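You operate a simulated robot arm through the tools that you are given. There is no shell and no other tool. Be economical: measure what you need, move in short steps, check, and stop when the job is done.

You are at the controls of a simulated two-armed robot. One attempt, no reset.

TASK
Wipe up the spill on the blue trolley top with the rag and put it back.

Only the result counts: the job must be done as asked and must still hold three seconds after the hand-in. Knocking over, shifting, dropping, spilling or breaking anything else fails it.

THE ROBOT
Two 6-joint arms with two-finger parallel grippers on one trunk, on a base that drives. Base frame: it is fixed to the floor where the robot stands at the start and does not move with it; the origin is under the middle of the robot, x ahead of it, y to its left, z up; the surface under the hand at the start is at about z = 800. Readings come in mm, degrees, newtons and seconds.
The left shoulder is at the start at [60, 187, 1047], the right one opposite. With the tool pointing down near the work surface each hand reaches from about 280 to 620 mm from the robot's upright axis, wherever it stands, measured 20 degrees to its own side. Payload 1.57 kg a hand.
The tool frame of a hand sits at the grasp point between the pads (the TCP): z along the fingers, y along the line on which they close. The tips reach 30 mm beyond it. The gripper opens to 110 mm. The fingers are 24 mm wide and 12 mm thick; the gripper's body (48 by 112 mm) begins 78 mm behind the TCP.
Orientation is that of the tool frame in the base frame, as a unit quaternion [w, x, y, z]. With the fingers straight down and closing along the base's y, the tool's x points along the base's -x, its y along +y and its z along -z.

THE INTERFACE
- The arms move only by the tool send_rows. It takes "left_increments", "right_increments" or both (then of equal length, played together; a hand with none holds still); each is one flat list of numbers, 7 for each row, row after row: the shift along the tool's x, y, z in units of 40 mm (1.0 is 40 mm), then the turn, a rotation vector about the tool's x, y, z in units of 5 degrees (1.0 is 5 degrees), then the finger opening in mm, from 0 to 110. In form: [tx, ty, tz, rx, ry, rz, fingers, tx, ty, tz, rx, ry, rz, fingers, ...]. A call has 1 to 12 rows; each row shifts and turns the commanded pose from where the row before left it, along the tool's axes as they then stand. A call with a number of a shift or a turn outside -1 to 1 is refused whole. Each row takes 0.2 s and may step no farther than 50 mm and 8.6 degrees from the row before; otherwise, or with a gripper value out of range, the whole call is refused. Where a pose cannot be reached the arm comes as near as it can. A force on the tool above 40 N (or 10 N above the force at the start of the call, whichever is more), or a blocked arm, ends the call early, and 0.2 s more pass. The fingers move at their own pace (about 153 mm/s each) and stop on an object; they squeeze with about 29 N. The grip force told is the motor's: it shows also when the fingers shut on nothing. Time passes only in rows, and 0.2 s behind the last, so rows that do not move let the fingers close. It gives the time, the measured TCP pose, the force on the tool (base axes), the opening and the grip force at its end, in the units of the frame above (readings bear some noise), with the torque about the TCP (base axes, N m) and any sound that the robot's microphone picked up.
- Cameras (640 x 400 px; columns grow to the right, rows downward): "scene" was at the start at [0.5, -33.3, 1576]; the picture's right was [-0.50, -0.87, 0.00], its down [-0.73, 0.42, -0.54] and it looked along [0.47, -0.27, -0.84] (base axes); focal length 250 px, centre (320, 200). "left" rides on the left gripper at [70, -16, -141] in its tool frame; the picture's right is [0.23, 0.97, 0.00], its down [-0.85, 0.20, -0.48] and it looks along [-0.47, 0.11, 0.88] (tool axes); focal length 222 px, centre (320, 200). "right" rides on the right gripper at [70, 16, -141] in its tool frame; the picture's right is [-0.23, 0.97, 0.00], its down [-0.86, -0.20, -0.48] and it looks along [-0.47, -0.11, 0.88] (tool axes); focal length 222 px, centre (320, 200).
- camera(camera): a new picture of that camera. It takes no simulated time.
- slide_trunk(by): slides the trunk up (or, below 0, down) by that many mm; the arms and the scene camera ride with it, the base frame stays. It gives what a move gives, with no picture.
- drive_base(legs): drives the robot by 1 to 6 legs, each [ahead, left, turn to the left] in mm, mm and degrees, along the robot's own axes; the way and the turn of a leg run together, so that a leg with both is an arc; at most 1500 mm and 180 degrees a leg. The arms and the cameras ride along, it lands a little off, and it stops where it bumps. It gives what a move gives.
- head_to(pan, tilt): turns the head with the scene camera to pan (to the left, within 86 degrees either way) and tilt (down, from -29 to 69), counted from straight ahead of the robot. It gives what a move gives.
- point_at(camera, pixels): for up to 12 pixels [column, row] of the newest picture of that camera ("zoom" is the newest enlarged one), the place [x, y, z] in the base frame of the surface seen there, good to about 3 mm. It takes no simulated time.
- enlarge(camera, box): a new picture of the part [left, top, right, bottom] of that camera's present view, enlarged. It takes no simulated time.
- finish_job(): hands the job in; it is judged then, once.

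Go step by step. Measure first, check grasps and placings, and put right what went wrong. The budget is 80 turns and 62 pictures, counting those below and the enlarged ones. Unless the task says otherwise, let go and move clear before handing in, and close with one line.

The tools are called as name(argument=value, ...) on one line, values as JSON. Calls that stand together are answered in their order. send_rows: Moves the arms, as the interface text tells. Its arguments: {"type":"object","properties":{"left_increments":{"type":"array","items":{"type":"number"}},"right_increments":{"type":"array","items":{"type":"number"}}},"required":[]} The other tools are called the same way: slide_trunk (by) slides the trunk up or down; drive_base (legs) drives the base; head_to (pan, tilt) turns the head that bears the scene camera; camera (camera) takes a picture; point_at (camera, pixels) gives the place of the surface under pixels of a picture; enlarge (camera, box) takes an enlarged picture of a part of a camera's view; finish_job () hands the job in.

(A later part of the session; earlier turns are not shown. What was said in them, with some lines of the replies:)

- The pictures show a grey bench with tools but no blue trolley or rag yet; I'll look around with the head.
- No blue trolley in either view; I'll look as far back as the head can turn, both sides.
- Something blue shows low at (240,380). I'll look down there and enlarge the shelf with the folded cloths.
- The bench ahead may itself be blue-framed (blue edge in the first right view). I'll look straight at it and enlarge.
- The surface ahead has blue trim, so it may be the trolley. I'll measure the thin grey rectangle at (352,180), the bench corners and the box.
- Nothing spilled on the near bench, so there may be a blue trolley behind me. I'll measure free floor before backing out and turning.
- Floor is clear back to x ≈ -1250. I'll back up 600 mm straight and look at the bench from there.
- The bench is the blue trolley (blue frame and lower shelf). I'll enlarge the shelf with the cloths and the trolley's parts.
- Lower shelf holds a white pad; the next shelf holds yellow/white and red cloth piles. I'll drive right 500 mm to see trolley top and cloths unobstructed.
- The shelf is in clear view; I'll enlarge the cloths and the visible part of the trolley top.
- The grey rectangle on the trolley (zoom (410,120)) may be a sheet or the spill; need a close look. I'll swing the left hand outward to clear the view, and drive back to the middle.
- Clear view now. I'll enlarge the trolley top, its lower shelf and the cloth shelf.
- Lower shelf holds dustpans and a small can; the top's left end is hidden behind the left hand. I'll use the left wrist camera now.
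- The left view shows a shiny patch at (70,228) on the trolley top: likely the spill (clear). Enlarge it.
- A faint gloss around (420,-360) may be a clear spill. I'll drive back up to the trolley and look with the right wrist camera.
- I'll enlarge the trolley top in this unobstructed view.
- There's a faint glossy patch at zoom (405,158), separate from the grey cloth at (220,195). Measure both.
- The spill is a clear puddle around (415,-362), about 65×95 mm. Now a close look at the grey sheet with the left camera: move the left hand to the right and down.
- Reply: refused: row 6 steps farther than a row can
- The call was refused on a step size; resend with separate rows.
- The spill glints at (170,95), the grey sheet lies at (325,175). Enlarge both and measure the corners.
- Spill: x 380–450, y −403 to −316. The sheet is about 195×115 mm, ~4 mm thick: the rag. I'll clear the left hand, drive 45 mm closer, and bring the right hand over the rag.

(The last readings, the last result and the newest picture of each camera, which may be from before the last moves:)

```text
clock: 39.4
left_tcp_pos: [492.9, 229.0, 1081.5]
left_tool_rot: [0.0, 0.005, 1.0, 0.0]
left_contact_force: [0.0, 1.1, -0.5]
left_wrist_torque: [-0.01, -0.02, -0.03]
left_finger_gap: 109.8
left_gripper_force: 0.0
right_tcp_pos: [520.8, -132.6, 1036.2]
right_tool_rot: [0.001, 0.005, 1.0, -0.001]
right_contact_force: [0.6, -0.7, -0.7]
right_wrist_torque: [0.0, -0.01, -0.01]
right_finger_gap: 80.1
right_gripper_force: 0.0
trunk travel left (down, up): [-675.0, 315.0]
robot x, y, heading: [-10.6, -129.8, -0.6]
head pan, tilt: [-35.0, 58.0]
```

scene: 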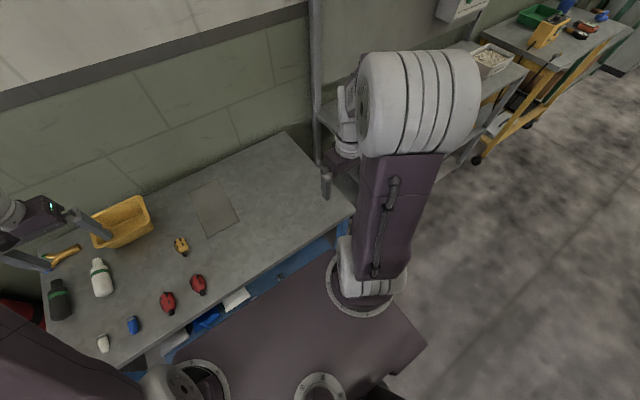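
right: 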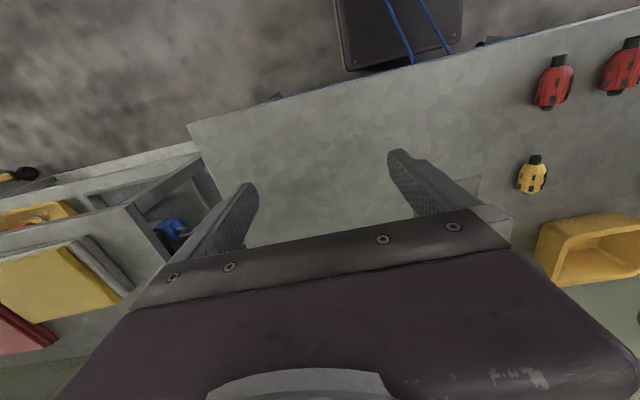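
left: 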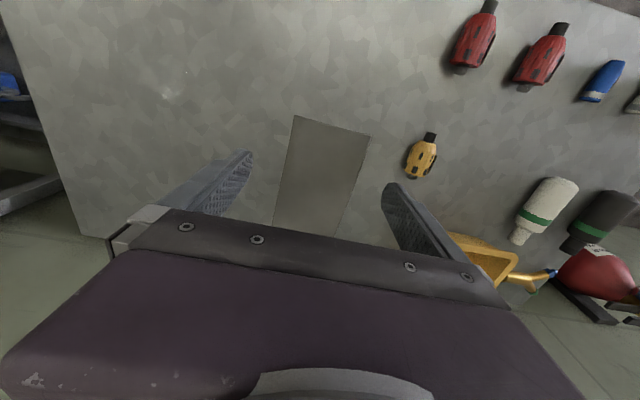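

Right hand is over the rag. Descend to TCP 850, fingers 80 open.

send_rows(right_increments=[0, 0.3, 0.9, 0, 0, 0, 80, 0, 0, 1, 0, 0, 0, 80, 0, 0, 1, 0, 0, 0, 80, 0, 0, 1, 0, 0, 0, 80, 0, 0, 0.75, 0, 0, 0, 80])

head_to(pan=-15, tilt=55)

camera(camera="scene")

```text
clock: 40.6
left_tcp_pos: [493.3, 226.6, 1081.2]
left_tool_rot: [0.001, 0.004, 1.0, 0.0]
left_contact_force: [-0.1, 0.1, -0.3]
left_wrist_torque: [0.01, -0.02, -0.01]
left_finger_gap: 109.8
left_gripper_force: 0.0
right_tcp_pos: [523.1, -120.5, 848.6]
right_tool_rot: [0.0, 0.005, 1.0, 0.0]
right_contact_force: [0.2, 0.5, -0.5]
right_wrist_torque: [0.05, -0.04, 0.01]
right_finger_gap: 79.8
right_gripper_force: 0.0
trunk travel left (down, up): [-675.0, 315.0]
robot x, y, heading: [-9.0, -129.9, -0.2]
head pan, tilt: [-35.0, 58.0]
```

```text
clock: 41.4
left_tcp_pos: [492.7, 228.5, 1081.7]
left_tool_rot: [0.002, 0.005, 1.0, 0.0]
left_contact_force: [-0.1, -0.3, -0.4]
left_wrist_torque: [-0.02, -0.02, -0.02]
left_finger_gap: 110.0
left_gripper_force: 0.2
right_tcp_pos: [522.0, -121.8, 848.3]
right_tool_rot: [0.0, 0.004, 1.0, 0.0]
right_contact_force: [-0.8, 0.2, -0.8]
right_wrist_torque: [-0.01, 0.01, 0.0]
right_finger_gap: 79.9
right_gripper_force: 0.1
trunk travel left (down, up): [-675.0, 315.0]
robot x, y, heading: [-8.7, -131.1, -0.3]
head pan, tilt: [-15.0, 55.0]
```

```text
23 pictures are left
```

scene: 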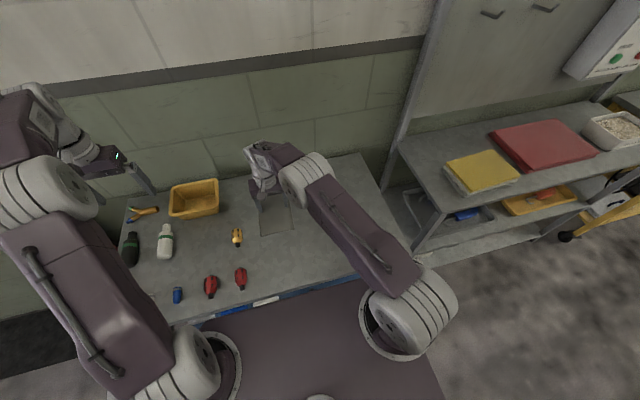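

Fingers are centred over the rag. Narrow to 40 mm and lower gently until contact.

send_rows(right_increments=[0, 0, 0.1, 0, 0, 0, 40, 0, 0, 0.1, 0, 0, 0, 40, 0, 0, 0.1, 0, 0, 0, 40, 0, 0, 0.1, 0, 0, 0, 40])

send_rows(right_increments=[0, 0, 0.06, 0, 0, 0, 40, 0, 0, 0.05, 0, 0, 0, 40])

```text
clock: 42.4
left_tcp_pos: [492.9, 226.3, 1081.5]
left_tool_rot: [0.002, 0.004, 1.0, 0.001]
left_contact_force: [-0.1, 0.2, -0.3]
left_wrist_torque: [0.0, -0.03, -0.01]
left_finger_gap: 110.4
left_gripper_force: 0.1
right_tcp_pos: [522.7, -120.4, 833.0]
right_tool_rot: [0.001, 0.004, 1.0, 0.0]
right_contact_force: [0.6, -0.7, 0.0]
right_wrist_torque: [0.0, 0.0, 0.01]
right_finger_gap: 39.9
right_gripper_force: 0.1
trunk travel left (down, up): [-675.0, 315.0]
robot x, y, heading: [-11.0, -131.5, -0.4]
head pan, tilt: [-15.0, 55.0]
```

```text
clock: 43.0
left_tcp_pos: [491.7, 227.5, 1082.8]
left_tool_rot: [0.001, 0.004, 1.0, 0.0]
left_contact_force: [-0.9, 0.7, 0.1]
left_wrist_torque: [0.02, 0.0, 0.02]
left_finger_gap: 110.0
left_gripper_force: 0.0
right_tcp_pos: [522.3, -121.5, 832.3]
right_tool_rot: [0.002, 0.005, 1.0, 0.0]
right_contact_force: [-0.1, 0.2, 17.2]
right_wrist_torque: [-0.1, 0.0, 0.01]
right_finger_gap: 39.8
right_gripper_force: 0.1
trunk travel left (down, up): [-675.0, 315.0]
robot x, y, heading: [-13.1, -127.3, -0.3]
head pan, tilt: [-15.0, 55.0]
```

Contact at 17 N (TCP 832). Close on the rag and see whether it gathers.

send_rows(right_increments=[0, 0, 0, 0, 0, 0, 20, 0, 0, 0, 0, 0, 0, 0, 0, 0, 0, 0, 0, 0, 0, 0, 0, 0, 0, 0, 0, 0])

enlarge(camera="scene", box=[220, 130, 340, 250])

```text
clock: 44.0
left_tcp_pos: [490.5, 226.6, 1084.3]
left_tool_rot: [0.003, 0.003, 1.0, 0.001]
left_contact_force: [0.1, 0.1, 0.5]
left_wrist_torque: [-0.02, 0.0, 0.04]
left_finger_gap: 110.0
left_gripper_force: 0.0
right_tcp_pos: [522.0, -121.9, 831.2]
right_tool_rot: [0.003, 0.004, 1.0, 0.001]
right_contact_force: [2.9, -2.1, 30.3]
right_wrist_torque: [-0.11, -0.06, 0.03]
right_finger_gap: 3.2
right_gripper_force: 24.0
trunk travel left (down, up): [-675.0, 315.0]
robot x, y, heading: [-10.0, -127.2, -0.6]
head pan, tilt: [-15.0, 55.0]
```

```text
3.33 times, centred on (280, 190) of scene
```

zoom: 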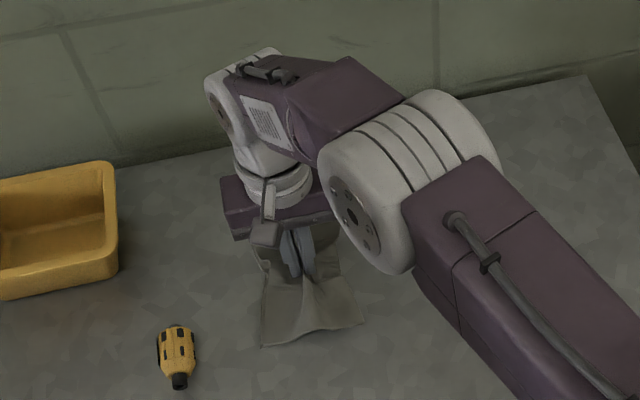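

It is soft cloth and gathered nicely (gap 3.2 mm, 24 N). Lift 20 mm and carry it over to the spill centre.

send_rows(right_increments=[0, 0, -0.3, 0, 0, 0, 0, 0, 0, -0.3, 0, 0, 0, 0, 0.45, -1, 0, 0, 0, 0, 0, 0.45, -1, 0, 0, 0, 0, 0, 0.45, -1, 0, 0, 0, 0, 0, 0.45, -1, 0, 0, 0, 0, 0, 0.45, -1, 0, 0, 0, 0, 0, 0.45, -1, 0, 0, 0, 0, 0])

enlarge(camera="scene", box=[220, 130, 420, 290])

```text
clock: 45.8
left_tcp_pos: [492.3, 226.5, 1083.0]
left_tool_rot: [0.002, 0.005, 1.0, 0.001]
left_contact_force: [0.2, 0.0, -0.2]
left_wrist_torque: [0.03, 0.0, 0.07]
left_finger_gap: 110.0
left_gripper_force: 0.1
right_tcp_pos: [410.9, -361.0, 850.3]
right_tool_rot: [0.0, 0.005, 1.0, 0.0]
right_contact_force: [-0.1, 0.4, -0.8]
right_wrist_torque: [0.02, -0.03, -0.03]
right_finger_gap: 3.0
right_gripper_force: 24.1
trunk travel left (down, up): [-675.0, 315.0]
robot x, y, heading: [-10.1, -129.3, -0.3]
head pan, tilt: [-15.0, 55.0]
```

```text
2.50 times, centred on (320, 210) of scene
```

zoom: 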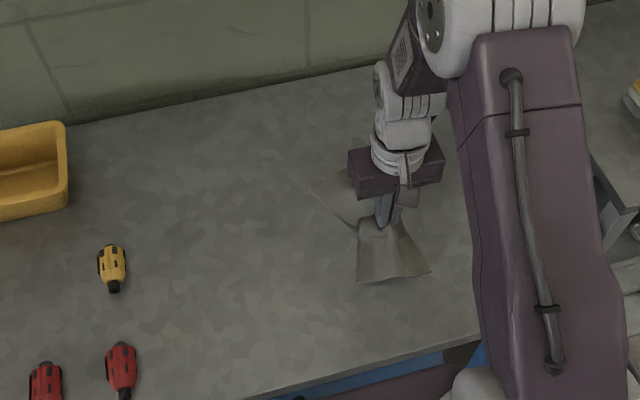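

Rag is over the spill. Lower to light pressure.

send_rows(right_increments=[0, 0, 0.3, 0, 0, 0, 0, 0, 0, 0.12, 0, 0, 0, 0, 0, 0, 0.08, 0, 0, 0, 0])

```text
clock: 46.6
left_tcp_pos: [494.1, 227.6, 1082.3]
left_tool_rot: [0.002, 0.004, 1.0, 0.0]
left_contact_force: [0.3, -0.8, 0.6]
left_wrist_torque: [0.0, -0.03, 0.0]
left_finger_gap: 110.2
left_gripper_force: 0.0
right_tcp_pos: [412.8, -360.2, 832.9]
right_tool_rot: [0.0, 0.004, 1.0, 0.0]
right_contact_force: [-1.3, 0.0, 6.0]
right_wrist_torque: [-0.01, 0.03, -0.04]
right_finger_gap: 3.2
right_gripper_force: 24.2
trunk travel left (down, up): [-675.0, 315.0]
robot x, y, heading: [-10.1, -130.0, -0.4]
head pan, tilt: [-15.0, 55.0]
```

6 N of pressure. Wipe in strokes covering x 370–455, y −415 to −305.

send_rows(right_increments=[0, -0.65, 0.03, 0, 0, 0, 0, 0, -0.65, 0, 0, 0, 0, 0, 0, 0.65, 0, 0, 0, 0, 0, 0, 0.65, 0, 0, 0, 0, 0, 0, 0.65, 0, 0, 0, 0, 0, 0, 0.65, 0, 0, 0, 0, 0, -0.6, 0, 0, 0, 0, 0, 0, 0, -0.65, 0, 0, 0, 0, 0, 0, -0.65, 0, 0, 0, 0, 0, 0, -0.65, 0, 0, 0, 0, 0, 0, -0.65, 0, 0, 0, 0, 0])

send_rows(right_increments=[0.6, 0, 0, 0, 0, 0, 0, 0.6, 0, 0, 0, 0, 0, 0, 0, 0.65, 0, 0, 0, 0, 0, 0, 0.65, 0, 0, 0, 0, 0, 0, 0.65, 0, 0, 0, 0, 0, 0, 0.65, 0, 0, 0, 0, 0, -0.6, -0.65, 0, 0, 0, 0, 0, -0.3, -0.65, 0, 0, 0, 0, 0, 0.6, 0, 0, 0, 0, 0, 0, 0.6, 0, 0, 0, 0, 0, 0, -0.3, 0, 0, 0, 0, 0, 0])

```text
clock: 49.0
left_tcp_pos: [493.9, 225.8, 1081.8]
left_tool_rot: [0.001, 0.005, 1.0, 0.001]
left_contact_force: [0.6, -0.2, -0.3]
left_wrist_torque: [0.0, 0.03, 0.01]
left_finger_gap: 109.9
left_gripper_force: 0.1
right_tcp_pos: [436.8, -414.7, 834.8]
right_tool_rot: [-0.001, 0.004, 1.0, 0.0]
right_contact_force: [0.7, 0.7, 1.6]
right_wrist_torque: [0.01, -0.03, 0.01]
right_finger_gap: 3.1
right_gripper_force: 24.1
trunk travel left (down, up): [-675.0, 315.0]
robot x, y, heading: [-11.7, -127.4, -0.3]
head pan, tilt: [-15.0, 55.0]
```

```text
clock: 51.4
left_tcp_pos: [490.1, 228.5, 1082.7]
left_tool_rot: [0.003, 0.004, 1.0, 0.0]
left_contact_force: [0.3, -0.5, -0.7]
left_wrist_torque: [-0.03, 0.03, 0.03]
left_finger_gap: 110.1
left_gripper_force: 0.1
right_tcp_pos: [380.8, -359.0, 833.0]
right_tool_rot: [-0.004, 0.005, 1.0, 0.0]
right_contact_force: [-6.8, 0.8, 28.1]
right_wrist_torque: [0.0, 0.16, -0.03]
right_finger_gap: 3.1
right_gripper_force: 24.0
trunk travel left (down, up): [-675.0, 315.0]
robot x, y, heading: [-8.7, -130.5, -0.6]
head pan, tilt: [-15.0, 55.0]
stopped in row 11 (right hand): the force on the tool passed its limit at 41 N (the readings are from after the stop); the commanded pose is now the measured one
```

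Strokes done (stopped at the very end by force). Lift and move aside toward the rag's home to inspect the spot.

send_rows(right_increments=[0, 0, -1, 0, 0, 0, 0, 0, 0, -0.8, 0, 0, 0, 0, -0.2, 0.9, 0, 0, 0, 0, 0, -0.6, 1, 0, 0, 0, 0, 0, -0.6, 1, 0, 0, 0, 0, 0, -0.6, 1, 0, 0, 0, 0, 0, -0.6, 1, 0, 0, 0, 0, 0])

head_to(pan=-35, tilt=58)

camera(camera="scene")

```text
clock: 53.0
left_tcp_pos: [492.9, 227.5, 1081.2]
left_tool_rot: [0.001, 0.004, 1.0, 0.0]
left_contact_force: [0.4, -0.1, 0.0]
left_wrist_torque: [-0.02, 0.0, 0.0]
left_finger_gap: 110.0
left_gripper_force: 0.1
right_tcp_pos: [489.6, -164.1, 904.9]
right_tool_rot: [-0.005, 0.005, 1.0, 0.0]
right_contact_force: [-0.2, 0.7, -0.5]
right_wrist_torque: [0.0, -0.04, 0.01]
right_finger_gap: 3.4
right_gripper_force: 24.6
trunk travel left (down, up): [-675.0, 315.0]
robot x, y, heading: [-5.4, -131.7, -0.4]
head pan, tilt: [-15.0, 55.0]
```

```text
clock: 53.8
left_tcp_pos: [493.6, 226.9, 1082.2]
left_tool_rot: [0.0, 0.004, 1.0, 0.0]
left_contact_force: [-0.1, 0.4, 0.1]
left_wrist_torque: [-0.02, 0.01, 0.03]
left_finger_gap: 109.9
left_gripper_force: 0.1
right_tcp_pos: [489.9, -165.0, 903.1]
right_tool_rot: [-0.006, 0.005, 1.0, 0.001]
right_contact_force: [0.8, 0.7, -0.1]
right_wrist_torque: [0.01, 0.03, 0.0]
right_finger_gap: 3.1
right_gripper_force: 24.2
trunk travel left (down, up): [-675.0, 315.0]
robot x, y, heading: [-9.5, -129.0, -0.3]
head pan, tilt: [-35.0, 58.0]
```

```text
20 pictures are left
```

scene: 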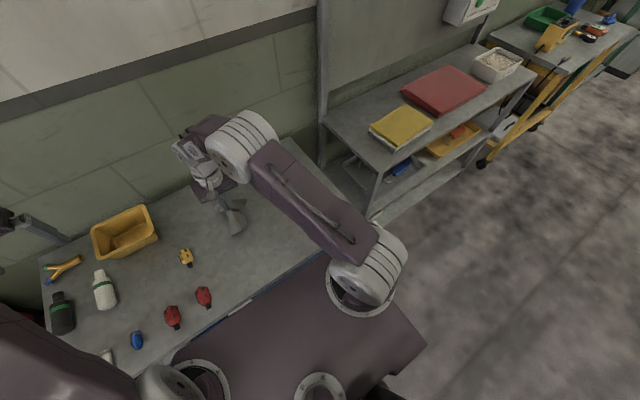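

The forearm hides the spot; the right wrist camera should see it near (129,130).

camera(camera="right")

enlarge(camera="right", box=[40, 60, 220, 200])

point_at(camera="right", pixels=[[129, 130], [100, 130], [160, 130], [129, 100]])

```text
19 pictures are left
```

right: 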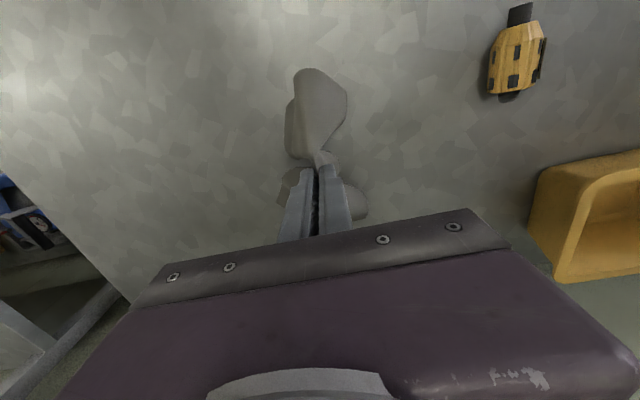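

```text
2.86 times, centred on (130, 130) of right
```

zoom: 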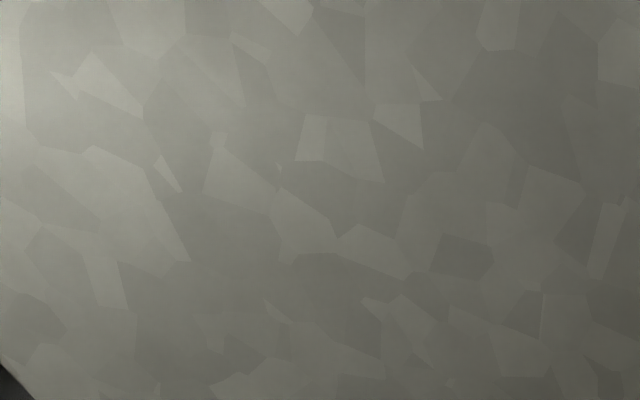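

```text
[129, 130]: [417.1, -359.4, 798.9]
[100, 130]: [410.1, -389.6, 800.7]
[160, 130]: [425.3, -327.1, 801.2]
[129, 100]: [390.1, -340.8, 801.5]
```

The area at (417,-359) is clean of the puddle. Now bring the rag back to (523,-121) and lower it.

send_rows(right_increments=[-0.82, 0.55, 0, 0, 0, 0, 0, 0, 0.52, 0, 0, 0, 0, 0, 0, 0, 0.8, 0, 0, 0, 0, 0, 0, 0.7, 0, 0, 0, 0, 0, 0, 0.2, 0, 0, 0, 0])

camera(camera="right")

```text
clock: 55.0
left_tcp_pos: [490.7, 226.7, 1083.4]
left_tool_rot: [0.002, 0.004, 1.0, 0.0]
left_contact_force: [-0.8, -0.7, -0.7]
left_wrist_torque: [-0.01, 0.04, 0.0]
left_finger_gap: 110.0
left_gripper_force: 0.0
right_tcp_pos: [522.4, -124.2, 835.6]
right_tool_rot: [-0.002, 0.005, 1.0, 0.001]
right_contact_force: [0.8, 1.0, 10.8]
right_wrist_torque: [0.12, -0.04, 0.01]
right_finger_gap: 3.1
right_gripper_force: 24.3
trunk travel left (down, up): [-675.0, 315.0]
robot x, y, heading: [-10.2, -133.3, -0.6]
head pan, tilt: [-35.0, 58.0]
```

```text
17 pictures are left
```

right: 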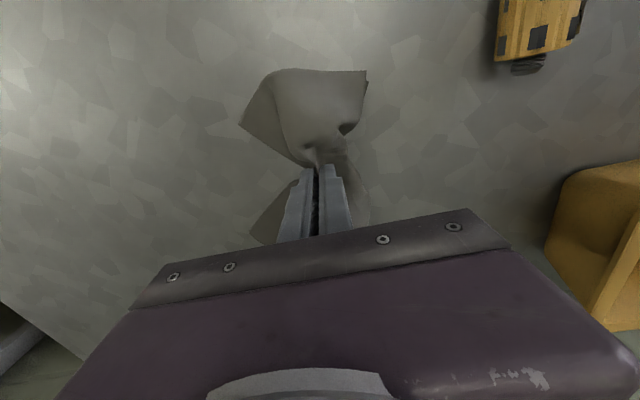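

The rag rests at its old place with 11 N contact. Open the fingers and lift clear.

send_rows(right_increments=[0, 0, -0.1, 0, 0, 0, 20, 0, 0, 0, 0, 0, 0, 60, 0, 0, -0.3, 0, 0, 0, 80, 0, 0, -0.7, 0, 0, 0, 80, 0, 0, -1, 0, 0, 0, 80, 0, 0, -1, 0, 0, 0, 80, 0, 0, -1, 0, 0, 0, 80])

camera(camera="right")

```text
clock: 56.6
left_tcp_pos: [493.7, 226.9, 1081.6]
left_tool_rot: [0.001, 0.004, 1.0, -0.001]
left_contact_force: [-0.5, 0.7, 0.5]
left_wrist_torque: [0.01, 0.0, 0.01]
left_finger_gap: 109.8
left_gripper_force: 0.1
right_tcp_pos: [524.3, -125.2, 1000.2]
right_tool_rot: [-0.006, 0.005, 1.0, 0.0]
right_contact_force: [0.3, -0.7, 0.6]
right_wrist_torque: [-0.03, 0.01, -0.04]
right_finger_gap: 80.0
right_gripper_force: 0.0
trunk travel left (down, up): [-675.0, 315.0]
robot x, y, heading: [-11.9, -127.0, -0.5]
head pan, tilt: [-35.0, 58.0]
```

```text
16 pictures are left
```

right: 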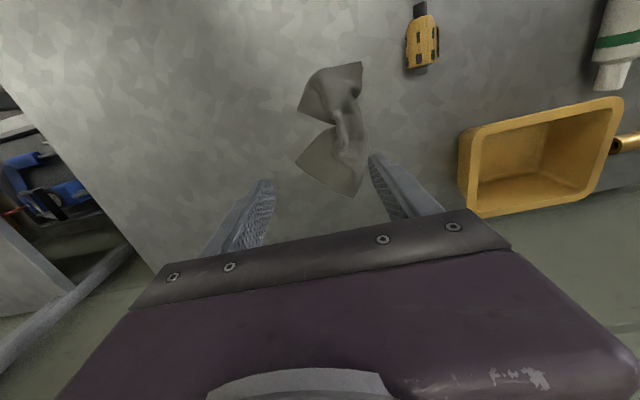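

Released; the rag lies crumpled around (335,130). Measure its position, then retract the right hand and check the spill area.

point_at(camera="right", pixels=[[360, 65], [300, 108], [298, 163], [358, 195], [340, 130], [366, 145]])

send_rows(right_increments=[0, 0, -0.9, 0, 0, 0, 80, 0.8, -0.9, 0, 0, 0, 0, 80, 0.8, -0.9, 0, 0, 0, 0, 80, 0.8, -0.9, 0, 0, 0, 0, 80, 0.8, -0.9, 0, 0, 0, 0, 80, 0.8, -0.9, 0, 0, 0, 0, 80, 0.8, -0.9, 0, 0, 0, 0, 80, 0.8, -0.9, 0, 0, 0, 0, 80, 0.7, -0.9, 0, 0, 0, 0, 80])

enlarge(camera="scene", box=[140, 120, 360, 290])

```text
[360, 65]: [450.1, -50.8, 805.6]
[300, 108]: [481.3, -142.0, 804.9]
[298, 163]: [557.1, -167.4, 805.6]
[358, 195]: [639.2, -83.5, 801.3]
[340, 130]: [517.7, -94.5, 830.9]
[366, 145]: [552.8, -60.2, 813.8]
```

```text
clock: 58.6
left_tcp_pos: [492.1, 225.5, 1081.6]
left_tool_rot: [0.001, 0.005, 1.0, 0.002]
left_contact_force: [0.5, 0.0, 0.6]
left_wrist_torque: [0.03, -0.04, 0.0]
left_finger_gap: 110.1
left_gripper_force: 0.0
right_tcp_pos: [265.8, -406.2, 1034.6]
right_tool_rot: [-0.005, 0.004, 1.0, 0.001]
right_contact_force: [-0.1, -0.7, -0.5]
right_wrist_torque: [0.02, -0.01, 0.0]
right_finger_gap: 80.0
right_gripper_force: 0.1
trunk travel left (down, up): [-675.0, 315.0]
robot x, y, heading: [-5.9, -128.6, -0.4]
head pan, tilt: [-35.0, 58.0]
```

```text
2.35 times, centred on (250, 205) of scene
```

zoom: 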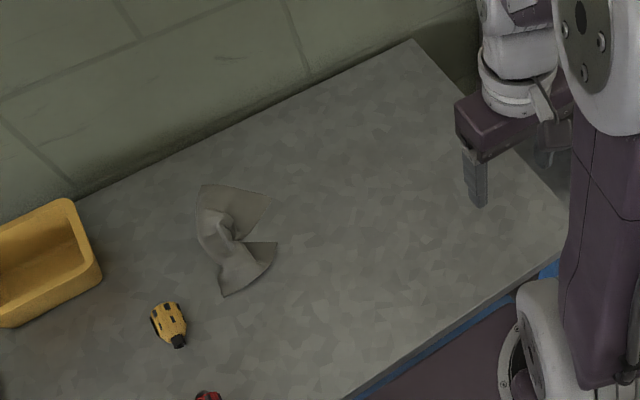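

The rag is roughly home, centred about 20–25 mm to the left. Check the spill region closely from here.

enlarge(camera="scene", box=[225, 140, 335, 240])

enlarge(camera="right", box=[180, 60, 500, 240])

point_at(camera="scene", pixels=[[200, 200], [206, 212], [214, 226], [222, 215], [228, 225], [208, 242], [225, 206], [212, 215]])

```text
4.00 times, centred on (280, 190) of scene
```

zoom: 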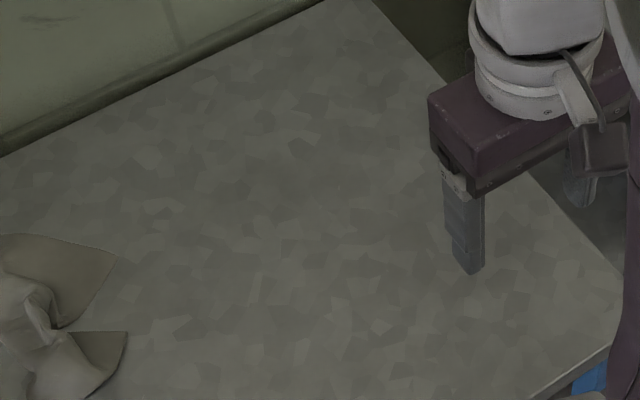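

```text
2.00 times, centred on (340, 150) of right
```

zoom: 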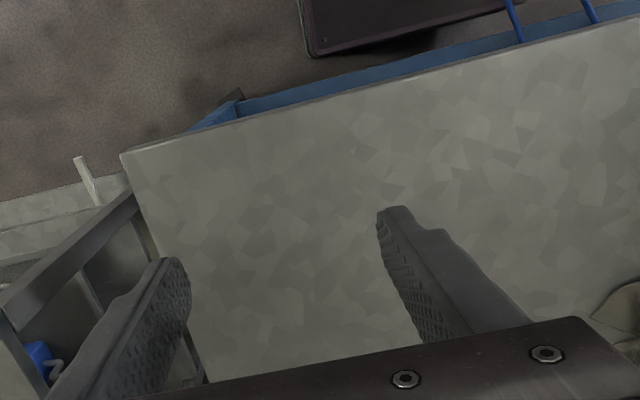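

```text
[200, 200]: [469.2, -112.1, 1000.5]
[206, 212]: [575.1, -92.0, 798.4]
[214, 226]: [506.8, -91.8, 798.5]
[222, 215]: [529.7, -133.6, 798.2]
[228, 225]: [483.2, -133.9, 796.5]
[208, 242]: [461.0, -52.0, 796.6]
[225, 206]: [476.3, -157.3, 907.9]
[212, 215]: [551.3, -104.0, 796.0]
```

The spill area is clean, the rag lies back in its place, and both hands are clear. Hand in.

finish_job()

```text
The job is handed in.
```

I wiped the clear spill off the blue trolley top with the grey rag, and close-up pictures showed no trace of it. The rag is back in its original place, crumpled rather than flat and about 20–25 mm off centre. Nothing else was touched, and both hands are clear.
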